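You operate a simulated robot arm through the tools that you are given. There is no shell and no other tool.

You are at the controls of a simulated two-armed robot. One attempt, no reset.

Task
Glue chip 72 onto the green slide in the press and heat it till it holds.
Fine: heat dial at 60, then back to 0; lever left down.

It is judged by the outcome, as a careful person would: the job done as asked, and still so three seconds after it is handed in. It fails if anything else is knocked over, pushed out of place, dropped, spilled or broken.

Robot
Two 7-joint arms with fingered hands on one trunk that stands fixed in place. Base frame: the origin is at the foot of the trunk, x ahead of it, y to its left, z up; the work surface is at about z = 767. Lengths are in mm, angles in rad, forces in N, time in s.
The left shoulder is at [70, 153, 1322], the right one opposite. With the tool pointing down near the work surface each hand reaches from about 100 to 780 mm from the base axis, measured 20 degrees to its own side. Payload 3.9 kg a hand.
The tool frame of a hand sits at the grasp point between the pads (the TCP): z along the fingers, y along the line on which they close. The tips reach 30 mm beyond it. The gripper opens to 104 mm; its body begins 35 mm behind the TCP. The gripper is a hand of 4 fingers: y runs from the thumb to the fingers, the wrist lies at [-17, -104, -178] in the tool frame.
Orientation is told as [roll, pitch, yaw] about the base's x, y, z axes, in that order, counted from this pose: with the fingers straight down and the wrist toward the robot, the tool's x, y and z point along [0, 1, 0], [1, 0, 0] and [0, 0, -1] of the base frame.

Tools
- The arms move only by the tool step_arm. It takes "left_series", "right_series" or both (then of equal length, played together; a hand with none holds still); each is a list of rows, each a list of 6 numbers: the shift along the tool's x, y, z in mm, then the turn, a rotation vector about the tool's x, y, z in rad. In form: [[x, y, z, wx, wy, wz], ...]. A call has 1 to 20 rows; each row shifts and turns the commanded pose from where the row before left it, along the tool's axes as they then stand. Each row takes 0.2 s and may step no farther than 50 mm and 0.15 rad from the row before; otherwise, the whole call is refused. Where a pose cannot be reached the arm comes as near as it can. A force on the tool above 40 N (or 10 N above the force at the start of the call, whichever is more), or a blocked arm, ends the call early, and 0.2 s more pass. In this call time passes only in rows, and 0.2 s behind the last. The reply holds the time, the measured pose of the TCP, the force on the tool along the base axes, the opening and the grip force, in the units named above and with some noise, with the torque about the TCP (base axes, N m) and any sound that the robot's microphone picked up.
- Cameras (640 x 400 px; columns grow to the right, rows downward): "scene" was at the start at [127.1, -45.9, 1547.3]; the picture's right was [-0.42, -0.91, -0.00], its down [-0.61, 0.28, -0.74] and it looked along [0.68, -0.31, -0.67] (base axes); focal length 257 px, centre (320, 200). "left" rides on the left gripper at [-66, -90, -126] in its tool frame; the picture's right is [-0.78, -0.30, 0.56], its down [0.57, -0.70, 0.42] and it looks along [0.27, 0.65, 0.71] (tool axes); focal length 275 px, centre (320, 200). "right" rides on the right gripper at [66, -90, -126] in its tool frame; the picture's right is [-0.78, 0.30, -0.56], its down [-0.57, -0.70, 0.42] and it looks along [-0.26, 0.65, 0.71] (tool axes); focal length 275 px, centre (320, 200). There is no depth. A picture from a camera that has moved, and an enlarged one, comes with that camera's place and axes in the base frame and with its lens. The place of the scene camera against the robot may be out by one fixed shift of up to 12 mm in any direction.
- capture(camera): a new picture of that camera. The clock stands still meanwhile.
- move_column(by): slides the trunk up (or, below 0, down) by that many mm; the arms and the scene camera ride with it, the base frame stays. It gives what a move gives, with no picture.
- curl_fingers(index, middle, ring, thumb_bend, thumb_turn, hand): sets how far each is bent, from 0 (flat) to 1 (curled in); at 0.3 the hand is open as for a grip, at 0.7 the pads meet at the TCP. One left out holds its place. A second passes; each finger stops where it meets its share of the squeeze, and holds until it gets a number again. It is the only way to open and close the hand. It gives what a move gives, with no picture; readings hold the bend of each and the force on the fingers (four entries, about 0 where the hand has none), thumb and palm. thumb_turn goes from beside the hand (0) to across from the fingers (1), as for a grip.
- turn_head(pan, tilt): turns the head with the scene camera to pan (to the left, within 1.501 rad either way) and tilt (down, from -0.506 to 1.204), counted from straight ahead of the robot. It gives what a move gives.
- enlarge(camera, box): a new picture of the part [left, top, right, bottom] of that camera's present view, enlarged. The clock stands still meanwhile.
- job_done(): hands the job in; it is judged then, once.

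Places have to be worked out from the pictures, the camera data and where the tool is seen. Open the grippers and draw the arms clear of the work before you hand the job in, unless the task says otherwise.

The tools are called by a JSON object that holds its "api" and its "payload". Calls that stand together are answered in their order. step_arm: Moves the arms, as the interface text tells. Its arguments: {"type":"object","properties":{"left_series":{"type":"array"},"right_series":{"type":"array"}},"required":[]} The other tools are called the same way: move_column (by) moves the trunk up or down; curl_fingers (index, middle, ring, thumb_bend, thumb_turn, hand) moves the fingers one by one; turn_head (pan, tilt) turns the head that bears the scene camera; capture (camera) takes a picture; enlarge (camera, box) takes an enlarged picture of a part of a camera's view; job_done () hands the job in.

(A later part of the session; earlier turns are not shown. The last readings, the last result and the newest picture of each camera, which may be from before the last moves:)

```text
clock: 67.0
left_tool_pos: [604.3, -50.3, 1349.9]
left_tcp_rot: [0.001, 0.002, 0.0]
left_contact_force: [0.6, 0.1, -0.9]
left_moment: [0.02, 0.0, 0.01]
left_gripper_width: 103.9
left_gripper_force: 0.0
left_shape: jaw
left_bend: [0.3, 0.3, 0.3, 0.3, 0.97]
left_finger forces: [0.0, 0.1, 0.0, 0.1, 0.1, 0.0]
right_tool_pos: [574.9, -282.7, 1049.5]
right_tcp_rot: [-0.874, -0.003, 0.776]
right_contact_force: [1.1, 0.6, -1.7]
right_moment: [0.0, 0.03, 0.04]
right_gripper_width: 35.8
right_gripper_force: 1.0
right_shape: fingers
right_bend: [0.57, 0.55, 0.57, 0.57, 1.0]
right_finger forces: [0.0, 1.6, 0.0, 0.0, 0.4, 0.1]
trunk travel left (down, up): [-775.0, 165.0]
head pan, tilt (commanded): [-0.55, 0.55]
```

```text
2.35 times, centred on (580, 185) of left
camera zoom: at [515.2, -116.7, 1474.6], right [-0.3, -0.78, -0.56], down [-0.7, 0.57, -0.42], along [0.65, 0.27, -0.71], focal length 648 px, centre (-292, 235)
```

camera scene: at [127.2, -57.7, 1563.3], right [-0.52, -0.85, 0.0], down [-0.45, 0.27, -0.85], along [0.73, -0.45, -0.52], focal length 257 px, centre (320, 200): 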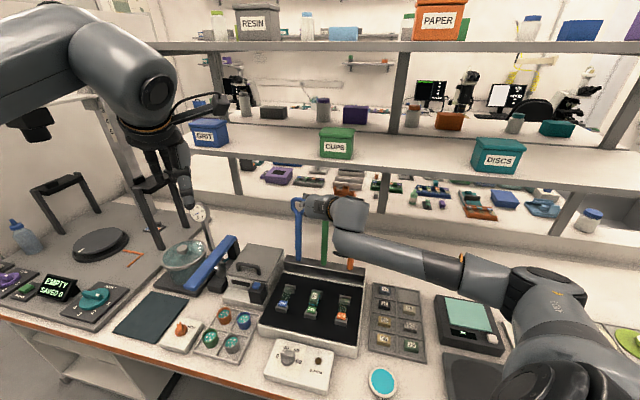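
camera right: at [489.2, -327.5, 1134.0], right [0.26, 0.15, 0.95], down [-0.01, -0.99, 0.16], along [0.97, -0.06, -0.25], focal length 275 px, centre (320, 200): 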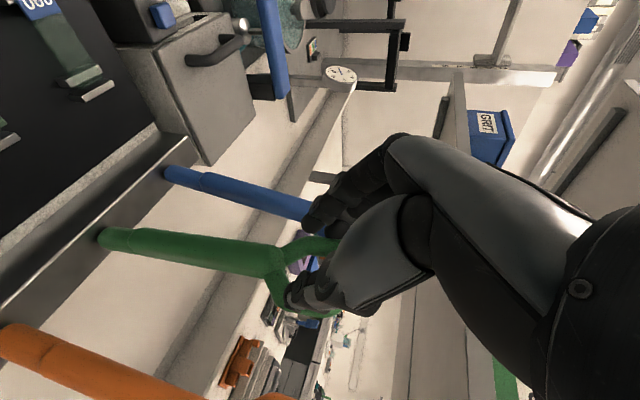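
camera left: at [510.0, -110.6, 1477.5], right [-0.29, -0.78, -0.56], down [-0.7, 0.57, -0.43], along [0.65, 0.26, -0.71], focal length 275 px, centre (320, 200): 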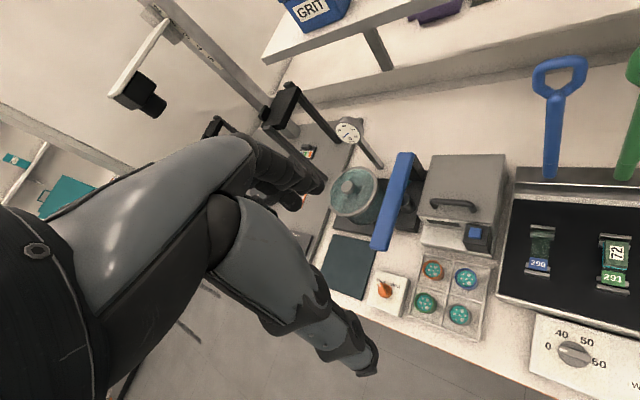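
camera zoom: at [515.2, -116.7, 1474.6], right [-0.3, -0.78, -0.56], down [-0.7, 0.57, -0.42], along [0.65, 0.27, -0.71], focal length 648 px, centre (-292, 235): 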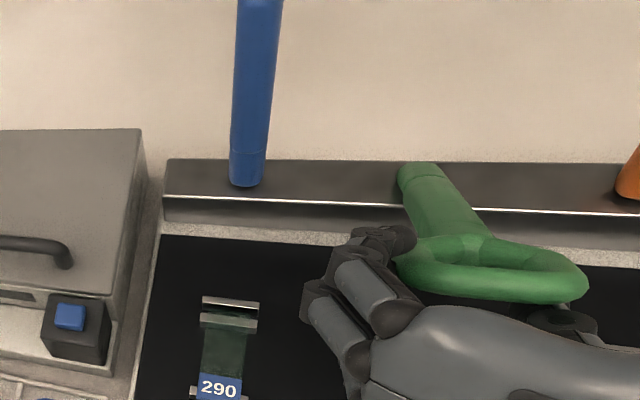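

The lever does follow by its own weight and lies on thumb and middle finger as on a fork. That lets me lower it under control: I let the hand turn with it and carry it down step by step.

{"api": "step_arm", "payload": {"right_series": [[12.7, 0, -0.7, 0, -0.032, 0], [12.7, 0, -0.7, 0, -0.032, 0], [12.7, 0, -0.7, 0, -0.032, 0]]}}

{"api": "enlarge", "payload": {"camera": "left", "box": [520, 120, 640, 290]}}

{"api": "enlarge", "payload": {"camera": "right", "box": [100, 140, 440, 380]}}

```text
clock: 67.8
left_tool_pos: [604.4, -50.3, 1348.9]
left_tcp_rot: [0.0, 0.002, 0.0]
left_contact_force: [-0.6, -0.1, 0.4]
left_moment: [0.01, -0.01, 0.02]
left_gripper_width: 103.6
left_gripper_force: 0.0
left_shape: jaw
left_bend: [0.3, 0.3, 0.3, 0.3, 0.97]
left_finger forces: [0.0, 0.0, 0.0, 0.0, 0.0, 0.0]
right_tool_pos: [558.5, -265.5, 1019.4]
right_tcp_rot: [-0.967, -0.005, 0.778]
right_contact_force: [1.0, 1.5, -1.5]
right_moment: [0.07, 0.02, 0.01]
right_gripper_width: 35.5
right_gripper_force: 1.5
right_shape: fingers
right_bend: [0.57, 0.56, 0.57, 0.57, 1.0]
right_finger forces: [0.1, 1.8, 0.1, 0.0, 0.7, 0.0]
trunk travel left (down, up): [-775.0, 165.0]
head pan, tilt (commanded): [-0.55, 0.55]
```

```text
2.35 times, centred on (580, 205) of left
camera zoom: at [515.2, -116.2, 1474.7], right [-0.3, -0.78, -0.56], down [-0.7, 0.57, -0.42], along [0.65, 0.27, -0.71], focal length 648 px, centre (-292, 188)
```

zoom: 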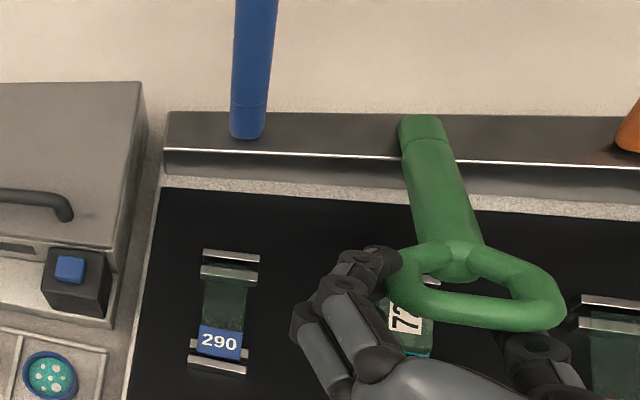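

```text
1.67 times, centred on (270, 260) of right
camera zoom: at [395.6, -226.6, 1036.4], right [0.19, 0.22, 0.96], down [-0.03, -0.97, 0.23], along [0.98, -0.07, -0.18], focal length 459 px, centre (403, 100)
```

zoom: 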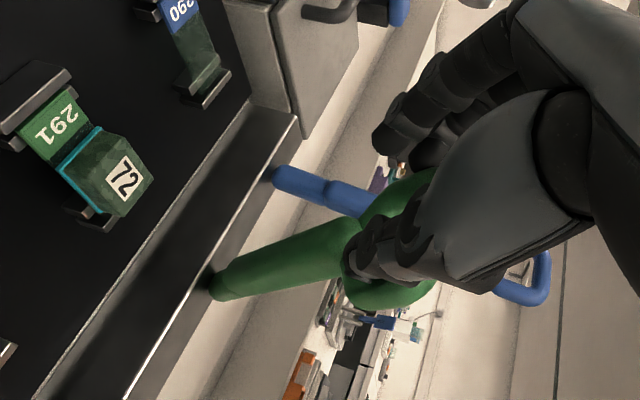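

The lever is at about 50°, lying on the fingers, and the chip is untouched below. I go on lowering.

{"api": "step_arm", "payload": {"right_series": [[12.8, 0, -0.3, 0, -0.033, 0], [12.8, 0, -0.3, 0, -0.033, 0], [12.8, 0, -0.3, 0, -0.033, 0]]}}

{"api": "enlarge", "payload": {"camera": "left", "box": [520, 140, 640, 310]}}

{"api": "enlarge", "payload": {"camera": "right", "box": [100, 140, 440, 380]}}

```text
clock: 68.6
left_tool_pos: [604.7, -49.9, 1348.5]
left_tcp_rot: [0.0, 0.0, 0.002]
left_contact_force: [-0.5, -0.7, -0.3]
left_moment: [-0.03, 0.02, 0.0]
left_gripper_width: 103.5
left_gripper_force: 0.0
left_shape: jaw
left_bend: [0.3, 0.3, 0.3, 0.3, 0.97]
left_finger forces: [0.0, 0.0, 0.1, 0.1, 0.1, 0.0]
right_tool_pos: [543.3, -249.7, 989.0]
right_tcp_rot: [-1.067, -0.003, 0.778]
right_contact_force: [1.4, 0.1, -1.1]
right_moment: [0.05, -0.01, 0.05]
right_gripper_width: 35.4
right_gripper_force: 1.0
right_shape: fingers
right_bend: [0.57, 0.56, 0.57, 0.57, 1.0]
right_finger forces: [0.0, 1.2, 0.1, 0.0, 0.9, 0.0]
trunk travel left (down, up): [-775.0, 165.0]
head pan, tilt (commanded): [-0.55, 0.55]
```

```text
2.35 times, centred on (580, 225) of left
camera zoom: at [515.2, -116.7, 1474.6], right [-0.3, -0.78, -0.56], down [-0.7, 0.57, -0.42], along [0.65, 0.27, -0.71], focal length 648 px, centre (-292, 141)
```

zoom: 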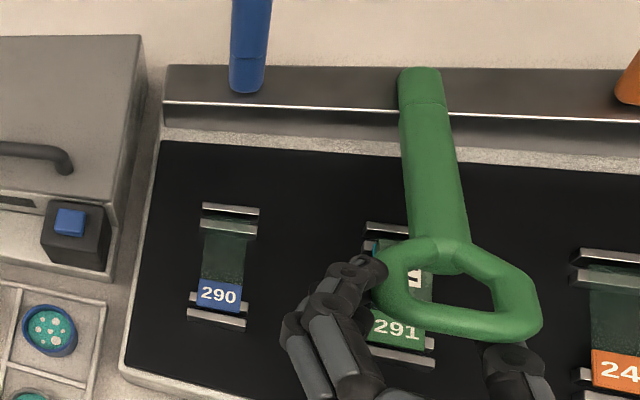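

```text
1.67 times, centred on (270, 260) of right
camera zoom: at [380.4, -211.0, 991.6], right [0.13, 0.29, 0.95], down [-0.05, -0.95, 0.29], along [0.99, -0.08, -0.11], focal length 459 px, centre (403, 100)
```

zoom: 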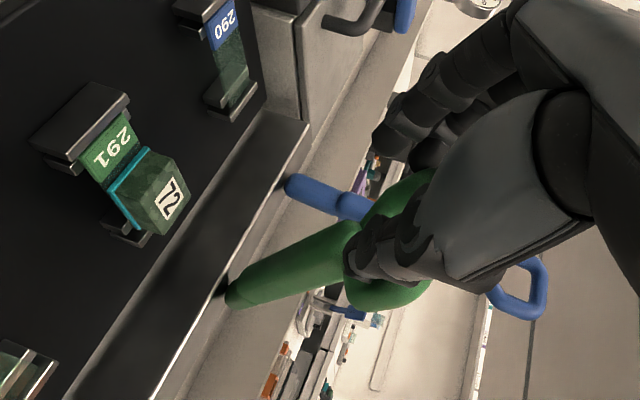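

Everything keeps to plan (f 561, z 989). I go on with the next stretch.

{"api": "step_arm", "payload": {"right_series": [[12.8, 0, 0.3, 0, -0.033, 0], [12.8, 0, 0.3, 0, -0.033, 0], [12.8, 0, 0.3, 0, -0.033, 0]]}}

{"api": "enlarge", "payload": {"camera": "left", "box": [520, 140, 640, 310]}}

{"api": "enlarge", "payload": {"camera": "right", "box": [100, 140, 440, 380]}}

{"api": "capture", "payload": {"camera": "scene"}}

```text
clock: 69.4
left_tool_pos: [604.8, -50.9, 1349.1]
left_tcp_rot: [0.0, 0.002, 0.001]
left_contact_force: [0.4, -0.7, -0.1]
left_moment: [0.0, 0.02, -0.01]
left_gripper_width: 103.8
left_gripper_force: 0.0
left_shape: jaw
left_bend: [0.3, 0.3, 0.3, 0.3, 0.97]
left_finger forces: [0.1, 0.0, 0.0, 0.1, 0.0, 0.0]
right_tool_pos: [531.1, -237.0, 954.8]
right_tcp_rot: [-1.167, -0.005, 0.777]
right_contact_force: [1.0, 0.2, -2.1]
right_moment: [0.05, -0.01, 0.0]
right_gripper_width: 35.5
right_gripper_force: 1.4
right_shape: fingers
right_bend: [0.57, 0.56, 0.57, 0.57, 1.0]
right_finger forces: [0.0, 1.1, 0.0, 0.1, 1.0, 0.0]
trunk travel left (down, up): [-775.0, 165.0]
head pan, tilt (commanded): [-0.55, 0.55]
```

```text
2.35 times, centred on (580, 225) of left
camera zoom: at [515.4, -116.7, 1474.6], right [-0.3, -0.78, -0.56], down [-0.7, 0.57, -0.42], along [0.65, 0.27, -0.71], focal length 648 px, centre (-292, 141)
```

zoom: 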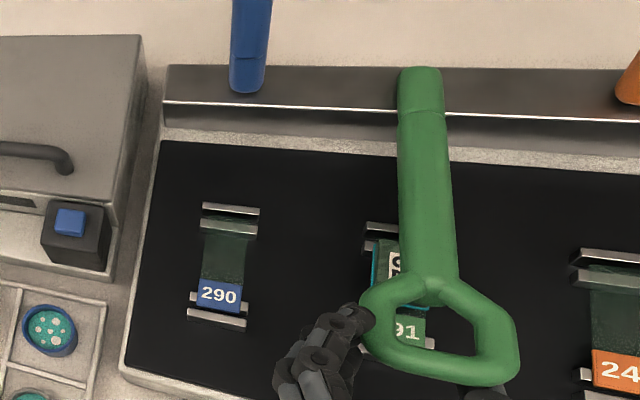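

```text
1.67 times, centred on (270, 260) of right
camera zoom: at [369.0, -199.4, 942.8], right [0.06, 0.35, 0.93], down [-0.07, -0.93, 0.36], along [1.0, -0.09, -0.03], focal length 459 px, centre (403, 100)
```

zoom: 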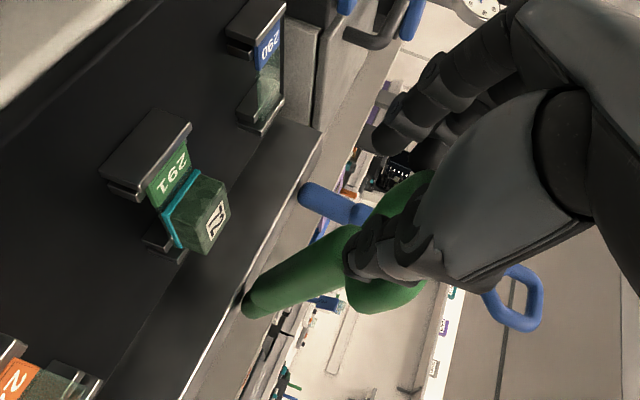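

```text
taken
camera scene: at [128.2, -57.8, 1563.3], right [-0.52, -0.85, 0.0], down [-0.45, 0.27, -0.85], along [0.73, -0.45, -0.52], focal length 257 px, centre (320, 200)
```

scene: 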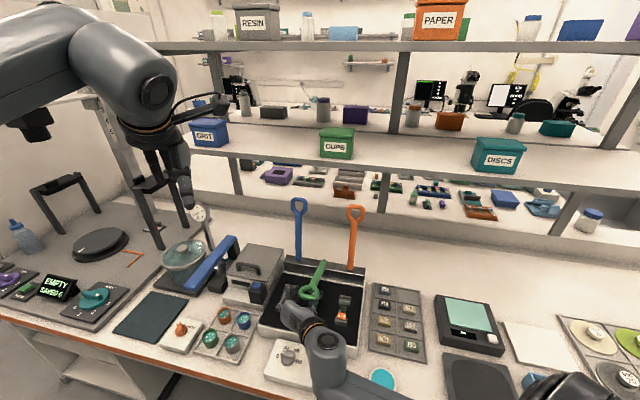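

Orange slide 249 shows in place too. I lower further; the lever is near 65° now.

{"api": "step_arm", "payload": {"right_series": [[12.8, 0, 0.9, 0, -0.033, 0], [12.8, 0, 0.9, 0, -0.033, 0], [12.8, 0, 0.9, 0, -0.033, 0]]}}

{"api": "enlarge", "payload": {"camera": "left", "box": [520, 160, 640, 330]}}

{"api": "enlarge", "payload": {"camera": "right", "box": [100, 140, 440, 380]}}

{"api": "enlarge", "payload": {"camera": "scene", "box": [250, 240, 380, 370]}}

```text
clock: 70.2
left_tool_pos: [604.6, -49.9, 1348.8]
left_tcp_rot: [0.002, 0.003, 0.0]
left_contact_force: [1.5, 0.3, 0.0]
left_moment: [0.02, 0.02, 0.02]
left_gripper_width: 103.7
left_gripper_force: 0.1
left_shape: jaw
left_bend: [0.3, 0.3, 0.3, 0.3, 0.97]
left_finger forces: [0.0, 0.0, 0.0, 0.0, 0.0, 0.0]
right_tool_pos: [522.6, -228.4, 916.6]
right_tcp_rot: [-1.264, -0.006, 0.778]
right_contact_force: [1.2, 0.2, -0.8]
right_moment: [0.03, 0.03, 0.05]
right_gripper_width: 35.4
right_gripper_force: 1.4
right_shape: fingers
right_bend: [0.57, 0.56, 0.57, 0.57, 1.0]
right_finger forces: [0.1, 1.1, 0.1, 0.0, 1.3, 0.0]
trunk travel left (down, up): [-775.0, 165.0]
head pan, tilt (commanded): [-0.55, 0.55]
```

```text
2.35 times, centred on (580, 245) of left
camera zoom: at [515.6, -117.0, 1474.4], right [-0.3, -0.78, -0.56], down [-0.7, 0.57, -0.42], along [0.65, 0.27, -0.71], focal length 648 px, centre (-292, 94)
```

zoom: 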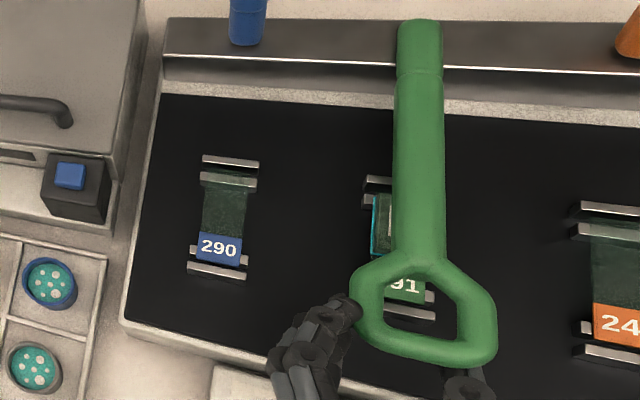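

```text
1.67 times, centred on (270, 260) of right
camera zoom: at [361.5, -191.8, 891.2], right [0.0, 0.42, 0.91], down [-0.1, -0.9, 0.42], along [1.0, -0.09, 0.04], focal length 459 px, centre (403, 100)
```

zoom: 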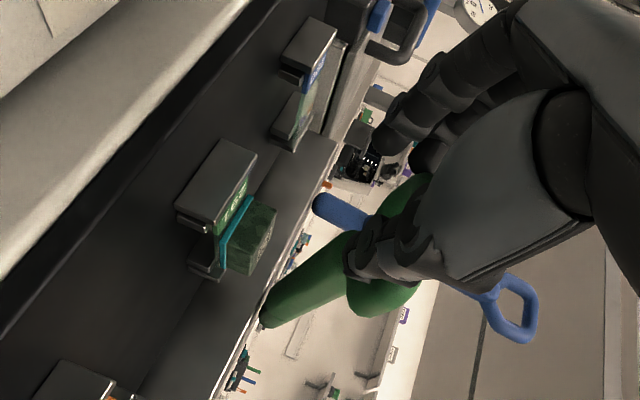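

```text
3.08 times, centred on (315, 305) of scene
camera zoom: at [128.5, -58.2, 1563.2], right [-0.52, -0.85, 0.0], down [-0.45, 0.27, -0.85], along [0.73, -0.45, -0.52], focal length 791 px, centre (335, -123)
```

zoom: 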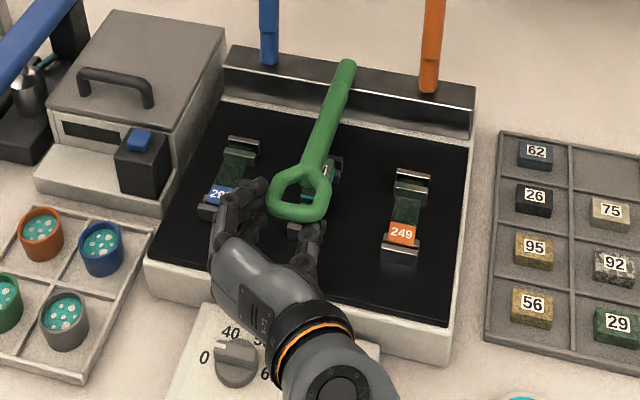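

The lever is at about 73°, still resting on the hand; chip and slides are fine. I lower further in two smaller stages.

{"api": "step_arm", "payload": {"right_series": [[13.1, 0, 1.2, 0, -0.05, 0], [13.1, 0, 1.2, 0, -0.05, 0]]}}

{"api": "enlarge", "payload": {"camera": "right", "box": [100, 140, 440, 380]}}

{"api": "enlarge", "payload": {"camera": "scene", "box": [250, 240, 380, 370]}}

{"api": "enlarge", "payload": {"camera": "left", "box": [520, 160, 640, 330]}}

```text
clock: 70.8
left_tool_pos: [605.1, -50.6, 1348.7]
left_tcp_rot: [0.001, 0.002, 0.0]
left_contact_force: [-1.3, -0.7, 0.1]
left_moment: [0.01, -0.02, 0.0]
left_gripper_width: 104.1
left_gripper_force: 0.0
left_shape: jaw
left_bend: [0.3, 0.3, 0.3, 0.3, 0.97]
left_finger forces: [0.1, 0.0, 0.1, 0.1, 0.0, 0.1]
right_tool_pos: [520.6, -225.1, 891.4]
right_tcp_rot: [-1.366, -0.007, 0.777]
right_contact_force: [0.4, -0.1, -1.6]
right_moment: [0.03, 0.01, 0.0]
right_gripper_width: 35.6
right_gripper_force: 0.9
right_shape: fingers
right_bend: [0.57, 0.56, 0.57, 0.57, 1.0]
right_finger forces: [0.0, 0.7, 0.1, 0.0, 1.2, 0.0]
trunk travel left (down, up): [-775.0, 165.0]
head pan, tilt (commanded): [-0.55, 0.55]
```

```text
1.67 times, centred on (270, 260) of right
camera zoom: at [361.1, -189.9, 852.1], right [-0.06, 0.48, 0.87], down [-0.13, -0.87, 0.47], along [0.99, -0.08, 0.12], focal length 459 px, centre (403, 100)
```

zoom: 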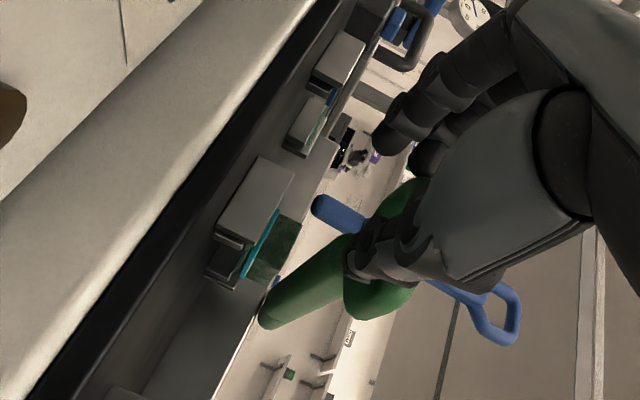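

```text
3.08 times, centred on (315, 305) of scene
camera zoom: at [128.6, -58.5, 1563.2], right [-0.52, -0.85, 0.0], down [-0.45, 0.27, -0.85], along [0.73, -0.45, -0.52], focal length 791 px, centre (335, -123)
```

zoom: 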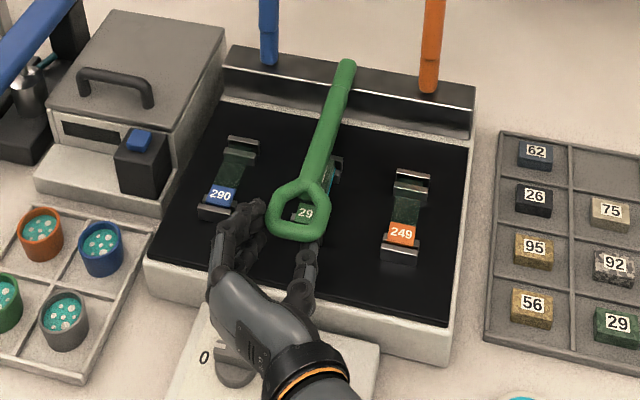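

```text
2.35 times, centred on (580, 245) of left
camera zoom: at [515.7, -117.4, 1474.4], right [-0.3, -0.78, -0.56], down [-0.7, 0.57, -0.42], along [0.65, 0.27, -0.71], focal length 648 px, centre (-292, 94)
```

zoom: 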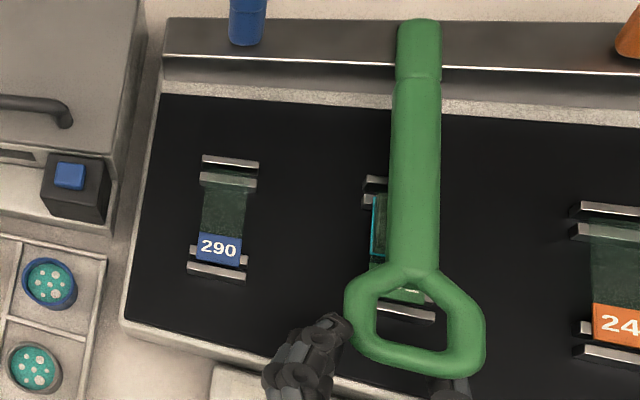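

The lever is a few degrees above the chip by my reckoning. I lower another 12 mm and look again.

{"api": "step_arm", "payload": {"right_series": [[6, 0, 0.6, 0, 0, 0], [6, 0, 0.6, 0, 0, 0]]}}

{"api": "capture", "payload": {"camera": "right"}}

{"api": "enlarge", "payload": {"camera": "left", "box": [520, 160, 640, 330]}}

{"api": "enlarge", "payload": {"camera": "scene", "box": [290, 250, 370, 330]}}

```text
clock: 71.4
left_tool_pos: [604.8, -49.7, 1349.5]
left_tcp_rot: [0.0, 0.002, 0.001]
left_contact_force: [0.3, 0.1, -0.6]
left_moment: [0.04, 0.02, 0.01]
left_gripper_width: 103.5
left_gripper_force: 0.2
left_shape: jaw
left_bend: [0.3, 0.3, 0.3, 0.3, 0.97]
left_finger forces: [0.0, 0.0, 0.1, 0.0, 0.0, 0.0]
right_tool_pos: [519.7, -223.7, 879.6]
right_tcp_rot: [-1.364, -0.003, 0.778]
right_contact_force: [0.9, 0.5, -2.1]
right_moment: [0.03, -0.01, 0.04]
right_gripper_width: 35.5
right_gripper_force: 0.8
right_shape: fingers
right_bend: [0.57, 0.56, 0.57, 0.57, 1.0]
right_finger forces: [0.0, 0.7, 0.0, 0.0, 1.5, 0.1]
trunk travel left (down, up): [-775.0, 165.0]
head pan, tilt (commanded): [-0.55, 0.55]
```

```text
taken
camera right: at [360.5, -189.2, 840.0], right [-0.06, 0.48, 0.87], down [-0.13, -0.87, 0.47], along [0.99, -0.08, 0.12], focal length 275 px, centre (320, 200)
```

right: 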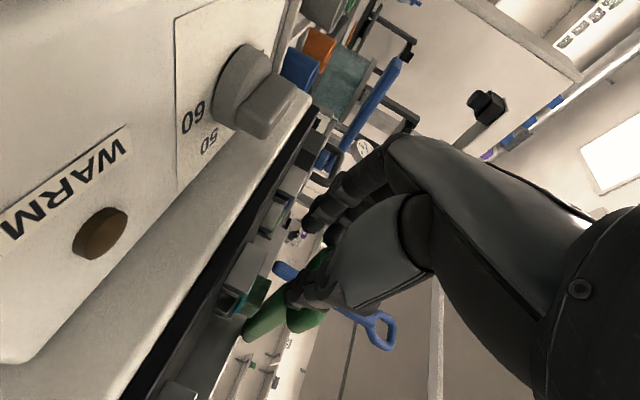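

```text
2.35 times, centred on (580, 245) of left
camera zoom: at [515.4, -117.0, 1474.5], right [-0.3, -0.78, -0.56], down [-0.7, 0.57, -0.42], along [0.65, 0.27, -0.71], focal length 648 px, centre (-292, 94)
```

zoom: 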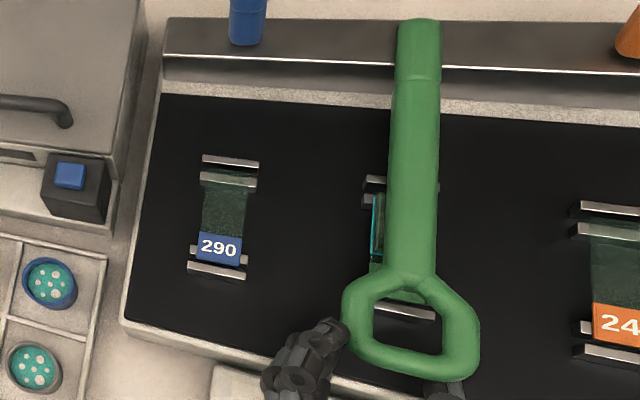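

```text
5.00 times, centred on (330, 290) of scene
camera zoom: at [128.2, -58.1, 1563.2], right [-0.52, -0.85, 0.0], down [-0.45, 0.27, -0.85], along [0.73, -0.45, -0.52], focal length 1286 px, centre (270, -250)
```

zoom: 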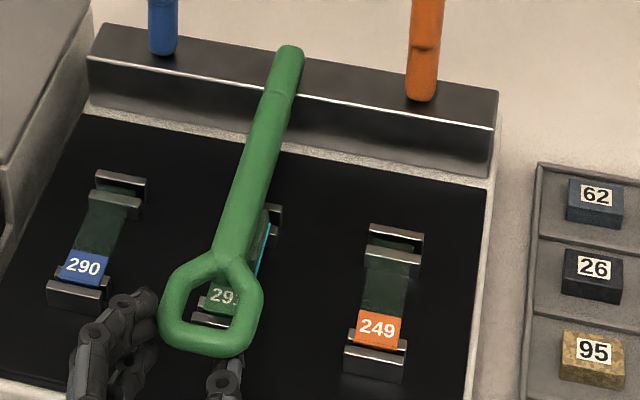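

The lever still lies on the hand with about 2 N. I enlarge the gap between lever and chip.

{"api": "enlarge", "payload": {"camera": "right", "box": [190, 220, 350, 370]}}

```text
2.67 times, centred on (270, 295) of right
camera zoom: at [360.5, -189.2, 840.0], right [-0.06, 0.48, 0.87], down [-0.13, -0.87, 0.47], along [0.99, -0.08, 0.12], focal length 734 px, centre (453, -53)
```

zoom: 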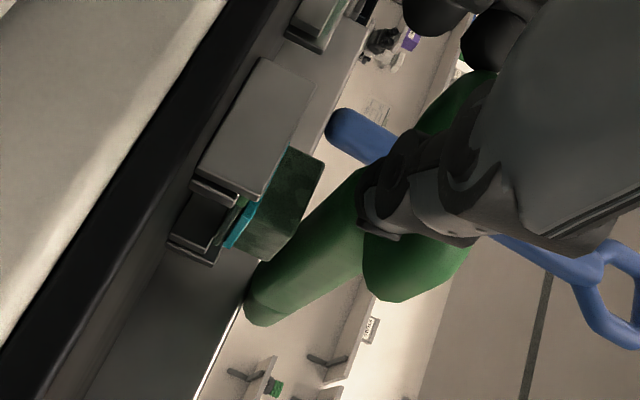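

I lower in 4 mm steps until the lever's weight leaves the hand.

{"api": "step_arm", "payload": {"right_series": [[4, 0, 0.8, 0, 0, 0]]}}

{"api": "step_arm", "payload": {"right_series": [[4, 0, 0.8, 0, 0, 0]]}}

{"api": "enlarge", "payload": {"camera": "right", "box": [190, 220, 350, 370]}}

{"api": "enlarge", "payload": {"camera": "left", "box": [520, 160, 640, 330]}}

```text
clock: 71.8
left_tool_pos: [605.1, -51.2, 1349.1]
left_tcp_rot: [0.0, 0.002, -0.001]
left_contact_force: [-0.3, -0.1, -0.6]
left_moment: [0.01, -0.01, -0.04]
left_gripper_width: 103.6
left_gripper_force: 0.0
left_shape: jaw
left_bend: [0.3, 0.3, 0.3, 0.3, 0.97]
left_finger forces: [0.0, 0.1, 0.0, 0.0, 0.0, 0.0]
right_tool_pos: [520.2, -223.3, 873.9]
right_tcp_rot: [-1.366, -0.006, 0.776]
right_contact_force: [-0.4, 0.9, -1.2]
right_moment: [0.06, -0.02, 0.02]
right_gripper_width: 35.9
right_gripper_force: 0.8
right_shape: fingers
right_bend: [0.57, 0.56, 0.57, 0.57, 1.0]
right_finger forces: [0.0, 0.5, 0.0, 0.0, 1.4, 0.0]
trunk travel left (down, up): [-775.0, 165.0]
head pan, tilt (commanded): [-0.55, 0.55]
```

```text
clock: 72.2
left_tool_pos: [605.0, -49.8, 1349.7]
left_tcp_rot: [0.0, 0.002, -0.001]
left_contact_force: [0.2, 0.3, -0.2]
left_moment: [0.0, -0.02, -0.02]
left_gripper_width: 103.9
left_gripper_force: 0.0
left_shape: jaw
left_bend: [0.3, 0.3, 0.3, 0.3, 0.97]
left_finger forces: [0.0, 0.0, 0.0, 0.1, 0.0, 0.1]
right_tool_pos: [518.9, -224.7, 870.0]
right_tcp_rot: [-1.364, -0.004, 0.777]
right_contact_force: [1.1, 0.9, -0.3]
right_moment: [-0.01, -0.04, 0.01]
right_gripper_width: 35.7
right_gripper_force: 0.4
right_shape: fingers
right_bend: [0.57, 0.56, 0.57, 0.57, 1.0]
right_finger forces: [0.0, 0.8, 0.0, 0.0, 0.8, 0.1]
trunk travel left (down, up): [-775.0, 165.0]
head pan, tilt (commanded): [-0.55, 0.55]
```

```text
2.67 times, centred on (270, 295) of right
camera zoom: at [360.6, -189.5, 832.0], right [-0.06, 0.48, 0.87], down [-0.13, -0.87, 0.47], along [0.99, -0.08, 0.12], focal length 734 px, centre (453, -53)
```

zoom: 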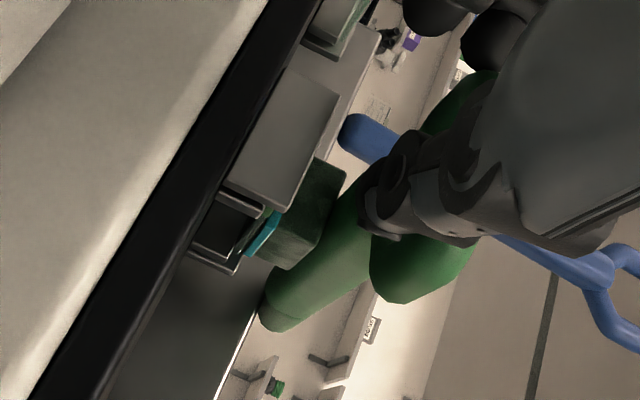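

```text
2.35 times, centred on (580, 245) of left
camera zoom: at [515.1, -116.4, 1474.7], right [-0.3, -0.78, -0.56], down [-0.7, 0.57, -0.42], along [0.65, 0.27, -0.71], focal length 648 px, centre (-292, 94)
```

zoom: 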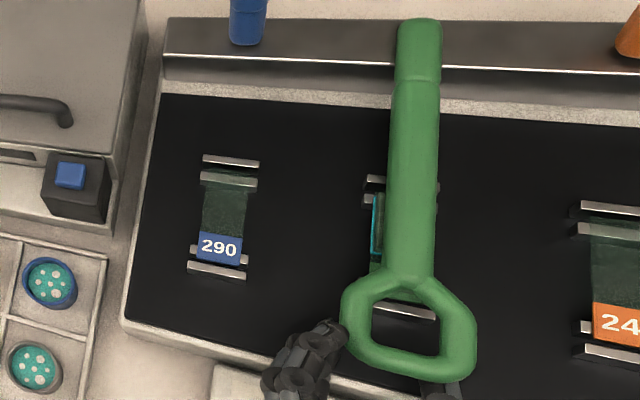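

The load on the hand is fading; one more 4 mm step.

{"api": "step_arm", "payload": {"right_series": [[4, 0, 0.8, 0, 0, 0]]}}

{"api": "enlarge", "payload": {"camera": "right", "box": [190, 220, 350, 370]}}

{"api": "enlarge", "payload": {"camera": "scene", "box": [290, 250, 370, 330]}}

```text
clock: 72.6
left_tool_pos: [604.0, -49.8, 1350.1]
left_tcp_rot: [0.0, 0.0, -0.001]
left_contact_force: [0.5, -0.9, -0.1]
left_moment: [-0.02, -0.01, 0.0]
left_gripper_width: 103.8
left_gripper_force: 0.1
left_shape: jaw
left_bend: [0.3, 0.3, 0.3, 0.3, 0.97]
left_finger forces: [0.1, 0.0, 0.0, 0.0, 0.0, 0.1]
right_tool_pos: [520.4, -224.2, 867.6]
right_tcp_rot: [-1.364, -0.006, 0.776]
right_contact_force: [-0.8, 0.0, 1.1]
right_moment: [0.01, 0.0, -0.04]
right_gripper_width: 36.0
right_gripper_force: 0.1
right_shape: fingers
right_bend: [0.57, 0.57, 0.57, 0.57, 1.0]
right_finger forces: [0.0, 0.0, 0.1, 0.0, 0.0, 0.1]
trunk travel left (down, up): [-775.0, 165.0]
head pan, tilt (commanded): [-0.55, 0.55]
```

```text
2.67 times, centred on (270, 295) of right
camera zoom: at [360.7, -189.2, 828.1], right [-0.06, 0.48, 0.87], down [-0.13, -0.87, 0.47], along [0.99, -0.08, 0.12], focal length 734 px, centre (453, -53)
```

zoom: 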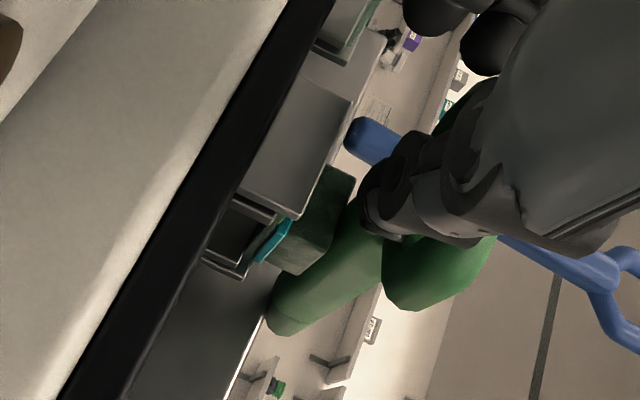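

```text
5.00 times, centred on (330, 290) of scene
camera zoom: at [127.7, -58.0, 1563.3], right [-0.52, -0.85, 0.0], down [-0.45, 0.27, -0.85], along [0.73, -0.45, -0.52], focal length 1286 px, centre (270, -250)
```

zoom: 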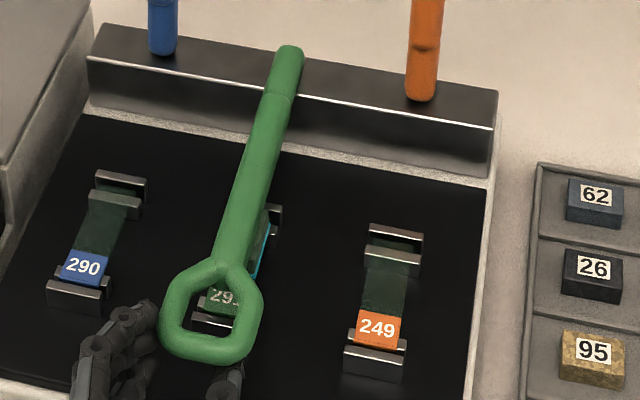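

All finger forces are zero: the lever now rests on the chip. I draw the hand straight back from under the loop, level with the bench.

{"api": "step_arm", "payload": {"right_series": [[2.5, 0, -9.8, 0, 0, 0], [4.3, 0, -19.5, 0, 0, 0], [4.0, 0, -19.6, 0, 0, 0], [4.0, 0, -19.6, 0, 0, 0]]}}

{"api": "capture", "payload": {"camera": "right"}}

{"api": "enlarge", "payload": {"camera": "left", "box": [520, 160, 640, 330]}}

{"api": "enlarge", "payload": {"camera": "scene", "box": [250, 240, 380, 370]}}

```text
clock: 73.6
left_tool_pos: [603.5, -49.6, 1348.9]
left_tcp_rot: [0.0, 0.0, 0.0]
left_contact_force: [0.1, 0.7, -0.1]
left_moment: [0.02, 0.01, -0.02]
left_gripper_width: 103.7
left_gripper_force: 0.2
left_shape: jaw
left_bend: [0.3, 0.3, 0.3, 0.3, 0.97]
left_finger forces: [0.0, 0.1, 0.1, 0.1, 0.0, 0.0]
right_tool_pos: [470.9, -174.6, 866.1]
right_tcp_rot: [-1.367, -0.003, 0.776]
right_contact_force: [-0.4, 0.0, -0.5]
right_moment: [0.03, -0.01, -0.01]
right_gripper_width: 36.0
right_gripper_force: 0.1
right_shape: fingers
right_bend: [0.57, 0.57, 0.57, 0.57, 1.0]
right_finger forces: [0.0, 0.0, 0.0, 0.0, 0.0, 0.0]
trunk travel left (down, up): [-775.0, 165.0]
head pan, tilt (commanded): [-0.55, 0.55]
```

```text
taken
camera right: at [311.0, -139.3, 828.0], right [-0.06, 0.48, 0.87], down [-0.13, -0.87, 0.47], along [0.99, -0.08, 0.12], focal length 275 px, centre (320, 200)
```

right: 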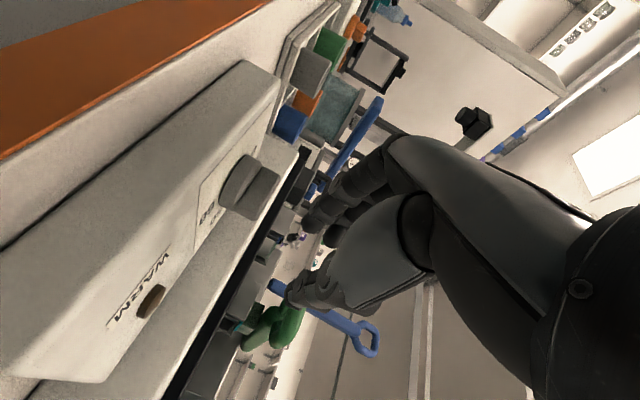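

```text
2.35 times, centred on (580, 245) of left
camera zoom: at [514.4, -116.3, 1475.0], right [-0.3, -0.78, -0.56], down [-0.7, 0.57, -0.42], along [0.65, 0.27, -0.71], focal length 648 px, centre (-292, 94)
```

zoom: 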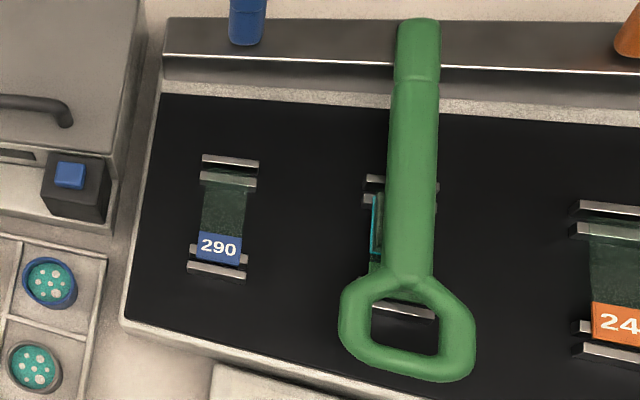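

```text
3.08 times, centred on (315, 305) of scene
camera zoom: at [127.1, -57.4, 1563.4], right [-0.52, -0.85, 0.0], down [-0.45, 0.27, -0.85], along [0.73, -0.45, -0.52], focal length 791 px, centre (335, -123)
```

zoom: 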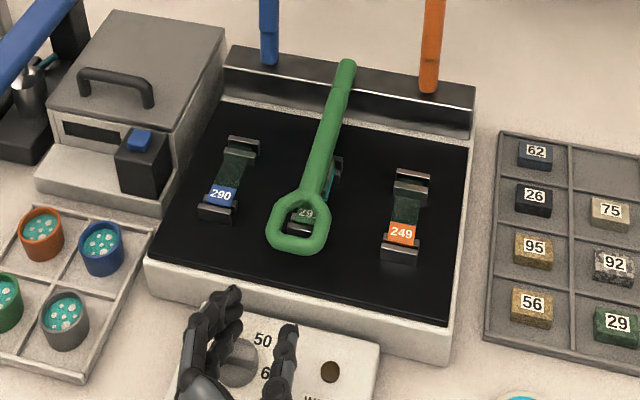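

The lever lies down on the chip, and slides 290, 291 and 249 are all in place. I raise the hand and turn it to point straight down again, then look at the dial.

{"api": "step_arm", "payload": {"right_series": [[-29.4, 0, -10, 0, 0, 0], [-39.2, 0, -8.1, 0, 0, 0], [-39.2, 0, -8.1, 0, 0, 0], [-39.2, 0, -8.1, 0, 0, 0], [0, 0, 0, 0, 0.137, 0], [0, 0, 0, 0, 0.137, 0], [0, 0, 0, 0, 0.137, 0], [0, 0, 0, 0, 0.137, 0], [0, 0, 0, 0, 0.137, 0], [0, 0, 0, 0, 0.137, 0], [0, 0, 0, 0, 0.137, 0], [0, 0, 0, 0, 0.137, 0], [0, 0, 0, 0, 0.137, 0], [0, 0, 0, 0, 0.134, 0]]}}

{"api": "capture", "payload": {"camera": "right"}}

{"api": "capture", "payload": {"camera": "scene"}}

```text
clock: 76.6
left_tool_pos: [605.5, -50.8, 1347.2]
left_tcp_rot: [0.003, 0.002, -0.001]
left_contact_force: [-0.3, -1.4, 0.9]
left_moment: [0.01, -0.03, -0.02]
left_gripper_width: 103.5
left_gripper_force: 0.0
left_shape: jaw
left_bend: [0.3, 0.3, 0.3, 0.3, 0.97]
left_finger forces: [0.0, 0.1, 0.0, 0.1, 0.0, 0.0]
right_tool_pos: [466.6, -172.0, 1017.7]
right_tcp_rot: [0.006, -0.004, 0.779]
right_contact_force: [0.0, -0.1, -0.2]
right_moment: [-0.02, -0.02, 0.01]
right_gripper_width: 36.1
right_gripper_force: 0.0
right_shape: fingers
right_bend: [0.57, 0.57, 0.57, 0.57, 1.0]
right_finger forces: [0.0, 0.1, 0.0, 0.0, 0.0, 0.0]
trunk travel left (down, up): [-775.0, 165.0]
head pan, tilt (commanded): [-0.55, 0.55]
```

```text
taken
camera right: at [357.7, -188.6, 1143.6], right [0.76, -0.35, 0.55], down [-0.1, -0.9, -0.43], along [0.65, 0.27, -0.71], focal length 275 px, centre (320, 200)
```

right: 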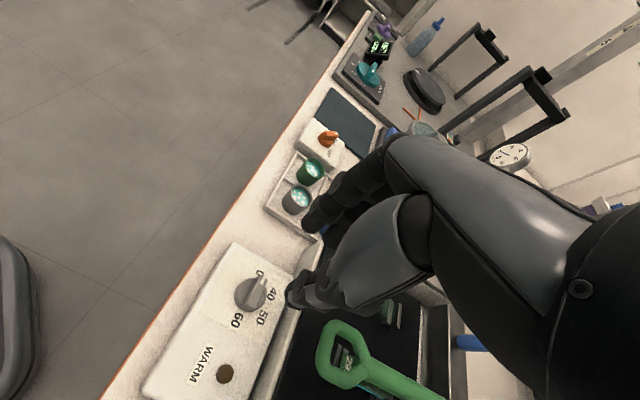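

```text
taken
camera scene: at [128.4, -58.4, 1563.2], right [-0.52, -0.85, 0.0], down [-0.45, 0.27, -0.85], along [0.73, -0.45, -0.52], focal length 257 px, centre (320, 200)
```

scene: 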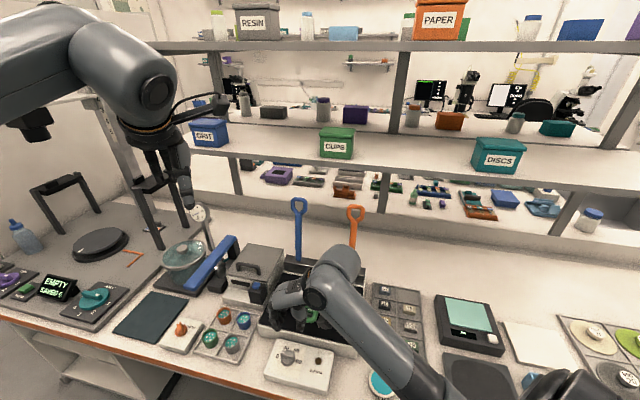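

The hand points straight down again. I enlarge the loop and the dial in this view to place both exactly.

{"api": "enlarge", "payload": {"camera": "right", "box": [180, 240, 300, 400]}}

{"api": "enlarge", "payload": {"camera": "right", "box": [280, 290, 450, 400]}}

```text
2.50 times, centred on (240, 320) of right
camera zoom: at [357.7, -188.6, 1143.6], right [0.76, -0.35, 0.55], down [-0.1, -0.9, -0.43], along [0.65, 0.27, -0.71], focal length 688 px, centre (520, -100)
```

zoom: 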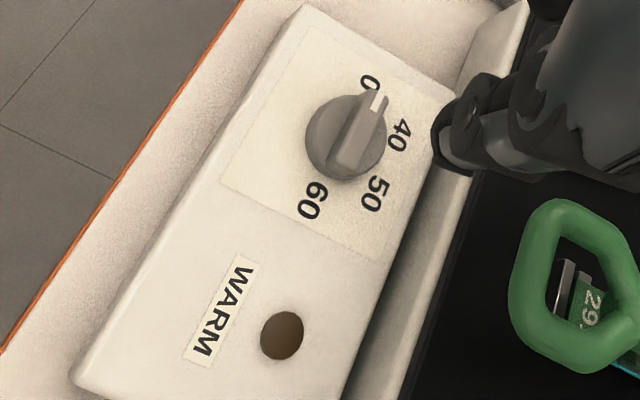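

```text
3.64 times, centred on (365, 345) of right
camera zoom: at [357.7, -188.6, 1143.6], right [0.76, -0.35, 0.55], down [-0.1, -0.9, -0.43], along [0.65, 0.27, -0.71], focal length 1001 px, centre (156, -327)
```

zoom: 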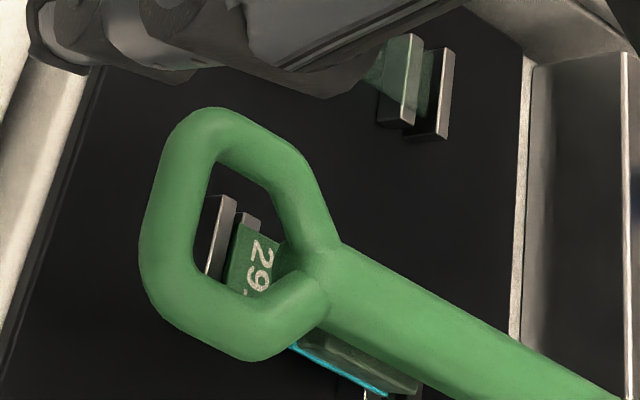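

The lever lies level on the chip, its loop centre near f 580, z 875. I close the hand and press lightly on the lever near its neck to make sure that it is fully down.

{"api": "curl_fingers", "payload": {"hand": "right", "index": 0.7, "middle": 0.7, "ring": 0.7, "thumb_bend": 0.7}}

{"api": "step_arm", "payload": {"right_series": [[-37, -1.6, 0, 0, 0, 0], [-37, -1.6, 0, 0, 0, 0], [-37, -1.6, 0, 0, 0, 0], [-37, -1.6, 0, 0, 0, 0], [0, 0, 30, 0, 0, 0], [0, 0, 30, 0, 0, 0], [0, 0, 20, 0, 0, 0]]}}

{"api": "capture", "payload": {"camera": "right"}}

{"api": "enlarge", "payload": {"camera": "scene", "box": [260, 230, 380, 350]}}

```text
clock: 77.6
left_tool_pos: [604.5, -49.0, 1347.9]
left_tcp_rot: [0.0, -0.002, 0.002]
left_contact_force: [0.2, 0.0, 0.6]
left_moment: [0.02, -0.01, 0.02]
left_gripper_width: 103.7
left_gripper_force: 0.1
left_shape: jaw
left_bend: [0.3, 0.3, 0.3, 0.3, 0.97]
left_finger forces: [0.1, 0.1, 0.0, 0.0, 0.0, 0.1]
right_tool_pos: [467.1, -172.1, 1018.1]
right_tcp_rot: [0.002, -0.003, 0.778]
right_contact_force: [1.2, 0.4, -0.9]
right_moment: [-0.02, 0.01, 0.01]
right_gripper_width: 3.8
right_gripper_force: 0.1
right_shape: fingers
right_bend: [0.7, 0.7, 0.7, 0.7, 1.0]
right_finger forces: [0.0, 0.0, 0.0, 0.0, 0.0, 0.1]
trunk travel left (down, up): [-775.0, 165.0]
head pan, tilt (commanded): [-0.55, 0.55]
```

```text
clock: 79.2
left_tool_pos: [606.2, -50.5, 1349.3]
left_tcp_rot: [0.003, 0.002, 0.0]
left_contact_force: [-0.1, -0.1, 0.1]
left_moment: [-0.04, 0.03, 0.0]
left_gripper_width: 103.6
left_gripper_force: 0.0
left_shape: jaw
left_bend: [0.3, 0.3, 0.3, 0.3, 0.97]
left_finger forces: [0.0, 0.1, 0.0, 0.0, 0.0, 0.0]
right_tool_pos: [567.3, -282.8, 937.8]
right_tcp_rot: [0.003, -0.004, 0.777]
right_contact_force: [-0.1, 0.9, 1.0]
right_moment: [-0.01, 0.02, 0.01]
right_gripper_width: 3.7
right_gripper_force: 0.1
right_shape: fingers
right_bend: [0.7, 0.7, 0.7, 0.7, 1.0]
right_finger forces: [0.0, 0.0, 0.2, 0.0, 0.0, 0.0]
trunk travel left (down, up): [-775.0, 165.0]
head pan, tilt (commanded): [-0.55, 0.55]
```

```text
taken
camera right: at [457.2, -298.2, 1062.3], right [0.75, -0.35, 0.56], down [-0.1, -0.9, -0.43], along [0.65, 0.27, -0.71], focal length 275 px, centre (320, 200)
```

right: 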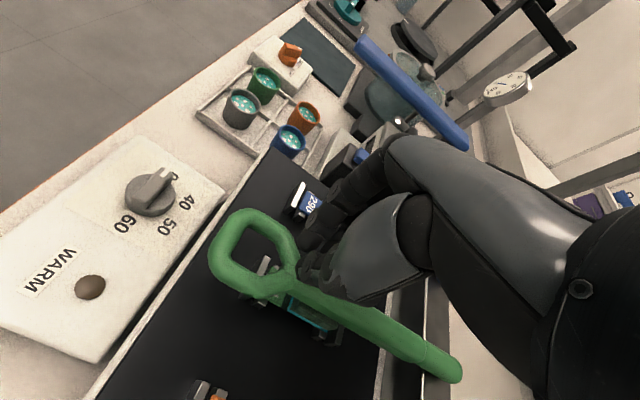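

```text
3.33 times, centred on (320, 290) of scene
camera zoom: at [128.4, -58.3, 1563.2], right [-0.52, -0.85, 0.0], down [-0.45, 0.27, -0.85], along [0.73, -0.45, -0.52], focal length 857 px, centre (320, -100)
```

zoom: 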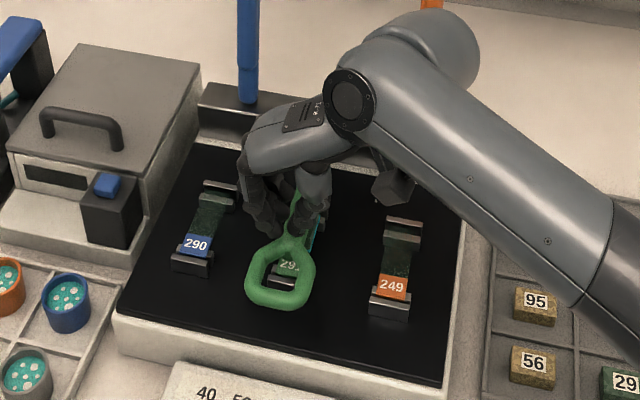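

The closed tips are above the lever's neck. I come down gently until I feel the lever.

{"api": "step_arm", "payload": {"right_series": [[0, 0, 8, 0, 0, 0], [0, 0, 5, 0, 0, 0], [0, 0, 3, 0, 0, 0]]}}

{"api": "step_arm", "payload": {"right_series": [[0, 0, 3, 0, 0, 0], [0, 0, 2, 0, 0, 0]]}}

```text
clock: 80.0
left_tool_pos: [604.1, -51.6, 1350.4]
left_tcp_rot: [0.0, -0.001, -0.002]
left_contact_force: [0.8, -0.1, 0.7]
left_moment: [0.02, -0.03, -0.03]
left_gripper_width: 103.5
left_gripper_force: 0.1
left_shape: jaw
left_bend: [0.3, 0.3, 0.3, 0.3, 0.97]
left_finger forces: [0.0, 0.1, 0.0, 0.0, 0.0, 0.0]
right_tool_pos: [566.1, -283.6, 921.8]
right_tcp_rot: [0.0, -0.004, 0.777]
right_contact_force: [-0.2, -0.3, 0.5]
right_moment: [0.02, 0.02, 0.01]
right_gripper_width: 3.6
right_gripper_force: 0.1
right_shape: fingers
right_bend: [0.7, 0.7, 0.7, 0.7, 1.0]
right_finger forces: [0.2, 0.1, 0.0, 0.0, 0.3, 0.0]
trunk travel left (down, up): [-775.0, 165.0]
head pan, tilt (commanded): [-0.55, 0.55]
```

```text
clock: 80.6
left_tool_pos: [602.3, -49.5, 1349.8]
left_tcp_rot: [-0.001, -0.001, 0.0]
left_contact_force: [-0.8, 0.6, -0.7]
left_moment: [0.04, 0.02, 0.01]
left_gripper_width: 103.5
left_gripper_force: 0.0
left_shape: jaw
left_bend: [0.3, 0.3, 0.3, 0.3, 0.97]
left_finger forces: [0.0, 0.0, 0.0, 0.0, 0.1, 0.0]
right_tool_pos: [567.1, -282.0, 920.7]
right_tcp_rot: [-0.003, -0.01, 0.776]
right_contact_force: [1.5, -2.3, 18.5]
right_moment: [-0.08, -0.07, -0.04]
right_gripper_width: 4.2
right_gripper_force: 9.1
right_shape: fingers
right_bend: [0.7, 0.7, 0.7, 0.69, 1.0]
right_finger forces: [9.0, 1.4, 0.0, 0.1, 7.7, 0.0]
trunk travel left (down, up): [-775.0, 165.0]
head pan, tilt (commanded): [-0.55, 0.55]
```

18 N and no further give: the lever is fully down on the chip. Now the dial: it points to 0, with marks every 60° clockwise round (505, -170). I withdraw, tilt the hand 45° and make a pointing finger to push the dial's ridge round.

{"api": "step_arm", "payload": {"right_series": [[0, 0, -15, 0, 0, 0], [0, 0, -40, 0, 0, 0], [0, 0, -40, 0, 0, 0], [33.1, 8, 0, 0, 0, 0], [33.1, 8, 0, 0, 0, 0], [33.1, 8, 0, 0, 0, 0], [33.1, 8, 0, 0, 0, 0], [33.1, 8, 0, 0, 0, 0], [0, 0, 0, 0, -0.131, 0], [0, 0, 0, 0, -0.131, 0], [0, 0, 0, 0, -0.131, 0], [0, 0, 0, 0, -0.131, 0], [0, 0, 0, 0, -0.131, 0], [0, 0, 0, 0, -0.131, 0]]}}

{"api": "curl_fingers", "payload": {"hand": "right", "index": 0.65, "middle": 1.0, "ring": 1.0, "thumb_bend": 0.3}}

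{"api": "capture", "payload": {"camera": "right"}}

{"api": "capture", "payload": {"camera": "scene"}}

```text
clock: 83.6
left_tool_pos: [604.4, -49.2, 1349.3]
left_tcp_rot: [0.0, -0.001, 0.0]
left_contact_force: [-0.8, -0.2, 0.5]
left_moment: [0.0, 0.0, -0.03]
left_gripper_width: 103.6
left_gripper_force: 0.0
left_shape: jaw
left_bend: [0.3, 0.3, 0.3, 0.3, 0.97]
left_finger forces: [0.1, 0.0, 0.0, 0.0, 0.0, 0.1]
right_tool_pos: [478.2, -135.6, 1011.8]
right_tcp_rot: [-0.785, -0.003, 0.776]
right_contact_force: [-0.4, -0.2, -0.3]
right_moment: [0.0, 0.0, -0.02]
right_gripper_width: 3.2
right_gripper_force: 0.1
right_shape: fingers
right_bend: [0.7, 0.7, 0.7, 0.7, 1.0]
right_finger forces: [0.0, 0.0, 0.0, 0.0, 0.0, 0.0]
trunk travel left (down, up): [-775.0, 165.0]
head pan, tilt (commanded): [-0.55, 0.55]
```

```text
clock: 84.6
left_tool_pos: [604.1, -50.7, 1348.9]
left_tcp_rot: [-0.001, 0.0, 0.001]
left_contact_force: [0.8, 0.6, -0.2]
left_moment: [0.04, 0.02, -0.02]
left_gripper_width: 103.6
left_gripper_force: 0.0
left_shape: jaw
left_bend: [0.3, 0.3, 0.3, 0.3, 0.97]
left_finger forces: [0.0, 0.0, 0.0, 0.0, 0.0, 0.1]
right_tool_pos: [477.8, -135.5, 1010.9]
right_tcp_rot: [-0.784, -0.006, 0.776]
right_contact_force: [0.4, 0.3, 0.3]
right_moment: [0.03, 0.01, 0.03]
right_gripper_width: 58.9
right_gripper_force: 0.0
right_shape: fingers
right_bend: [0.65, 1.0, 1.0, 0.3, 0.97]
right_finger forces: [0.0, 0.0, 0.1, 0.0, 0.0, 0.0]
trunk travel left (down, up): [-775.0, 165.0]
head pan, tilt (commanded): [-0.55, 0.55]
```

```text
taken
camera right: at [319.9, -102.1, 1053.7], right [0.32, 0.09, 0.94], down [-0.01, -0.99, 0.1], along [0.95, -0.04, -0.32], focal length 275 px, centre (320, 200)
```

right: 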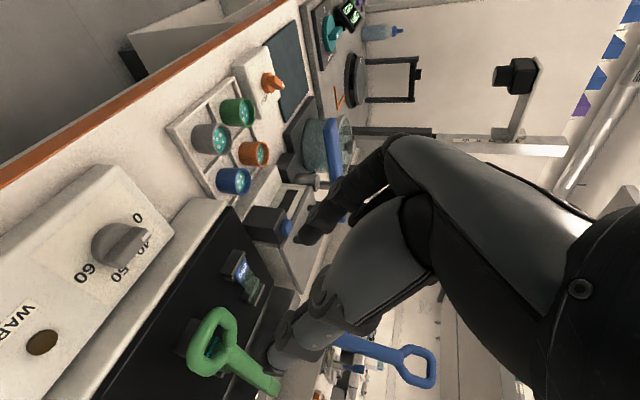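

```text
taken
camera scene: at [127.6, -57.9, 1563.3], right [-0.52, -0.85, 0.0], down [-0.45, 0.27, -0.85], along [0.73, -0.45, -0.52], focal length 257 px, centre (320, 200)
```

scene: 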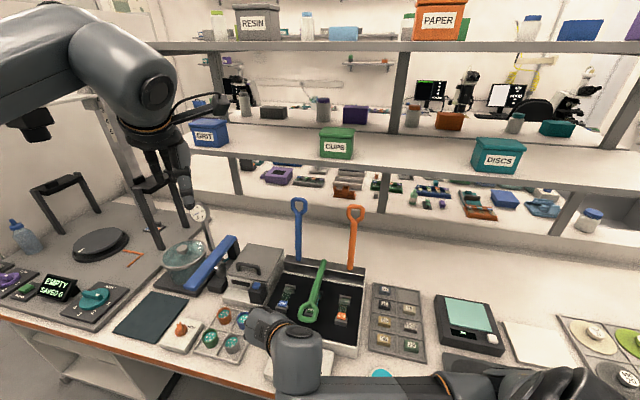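

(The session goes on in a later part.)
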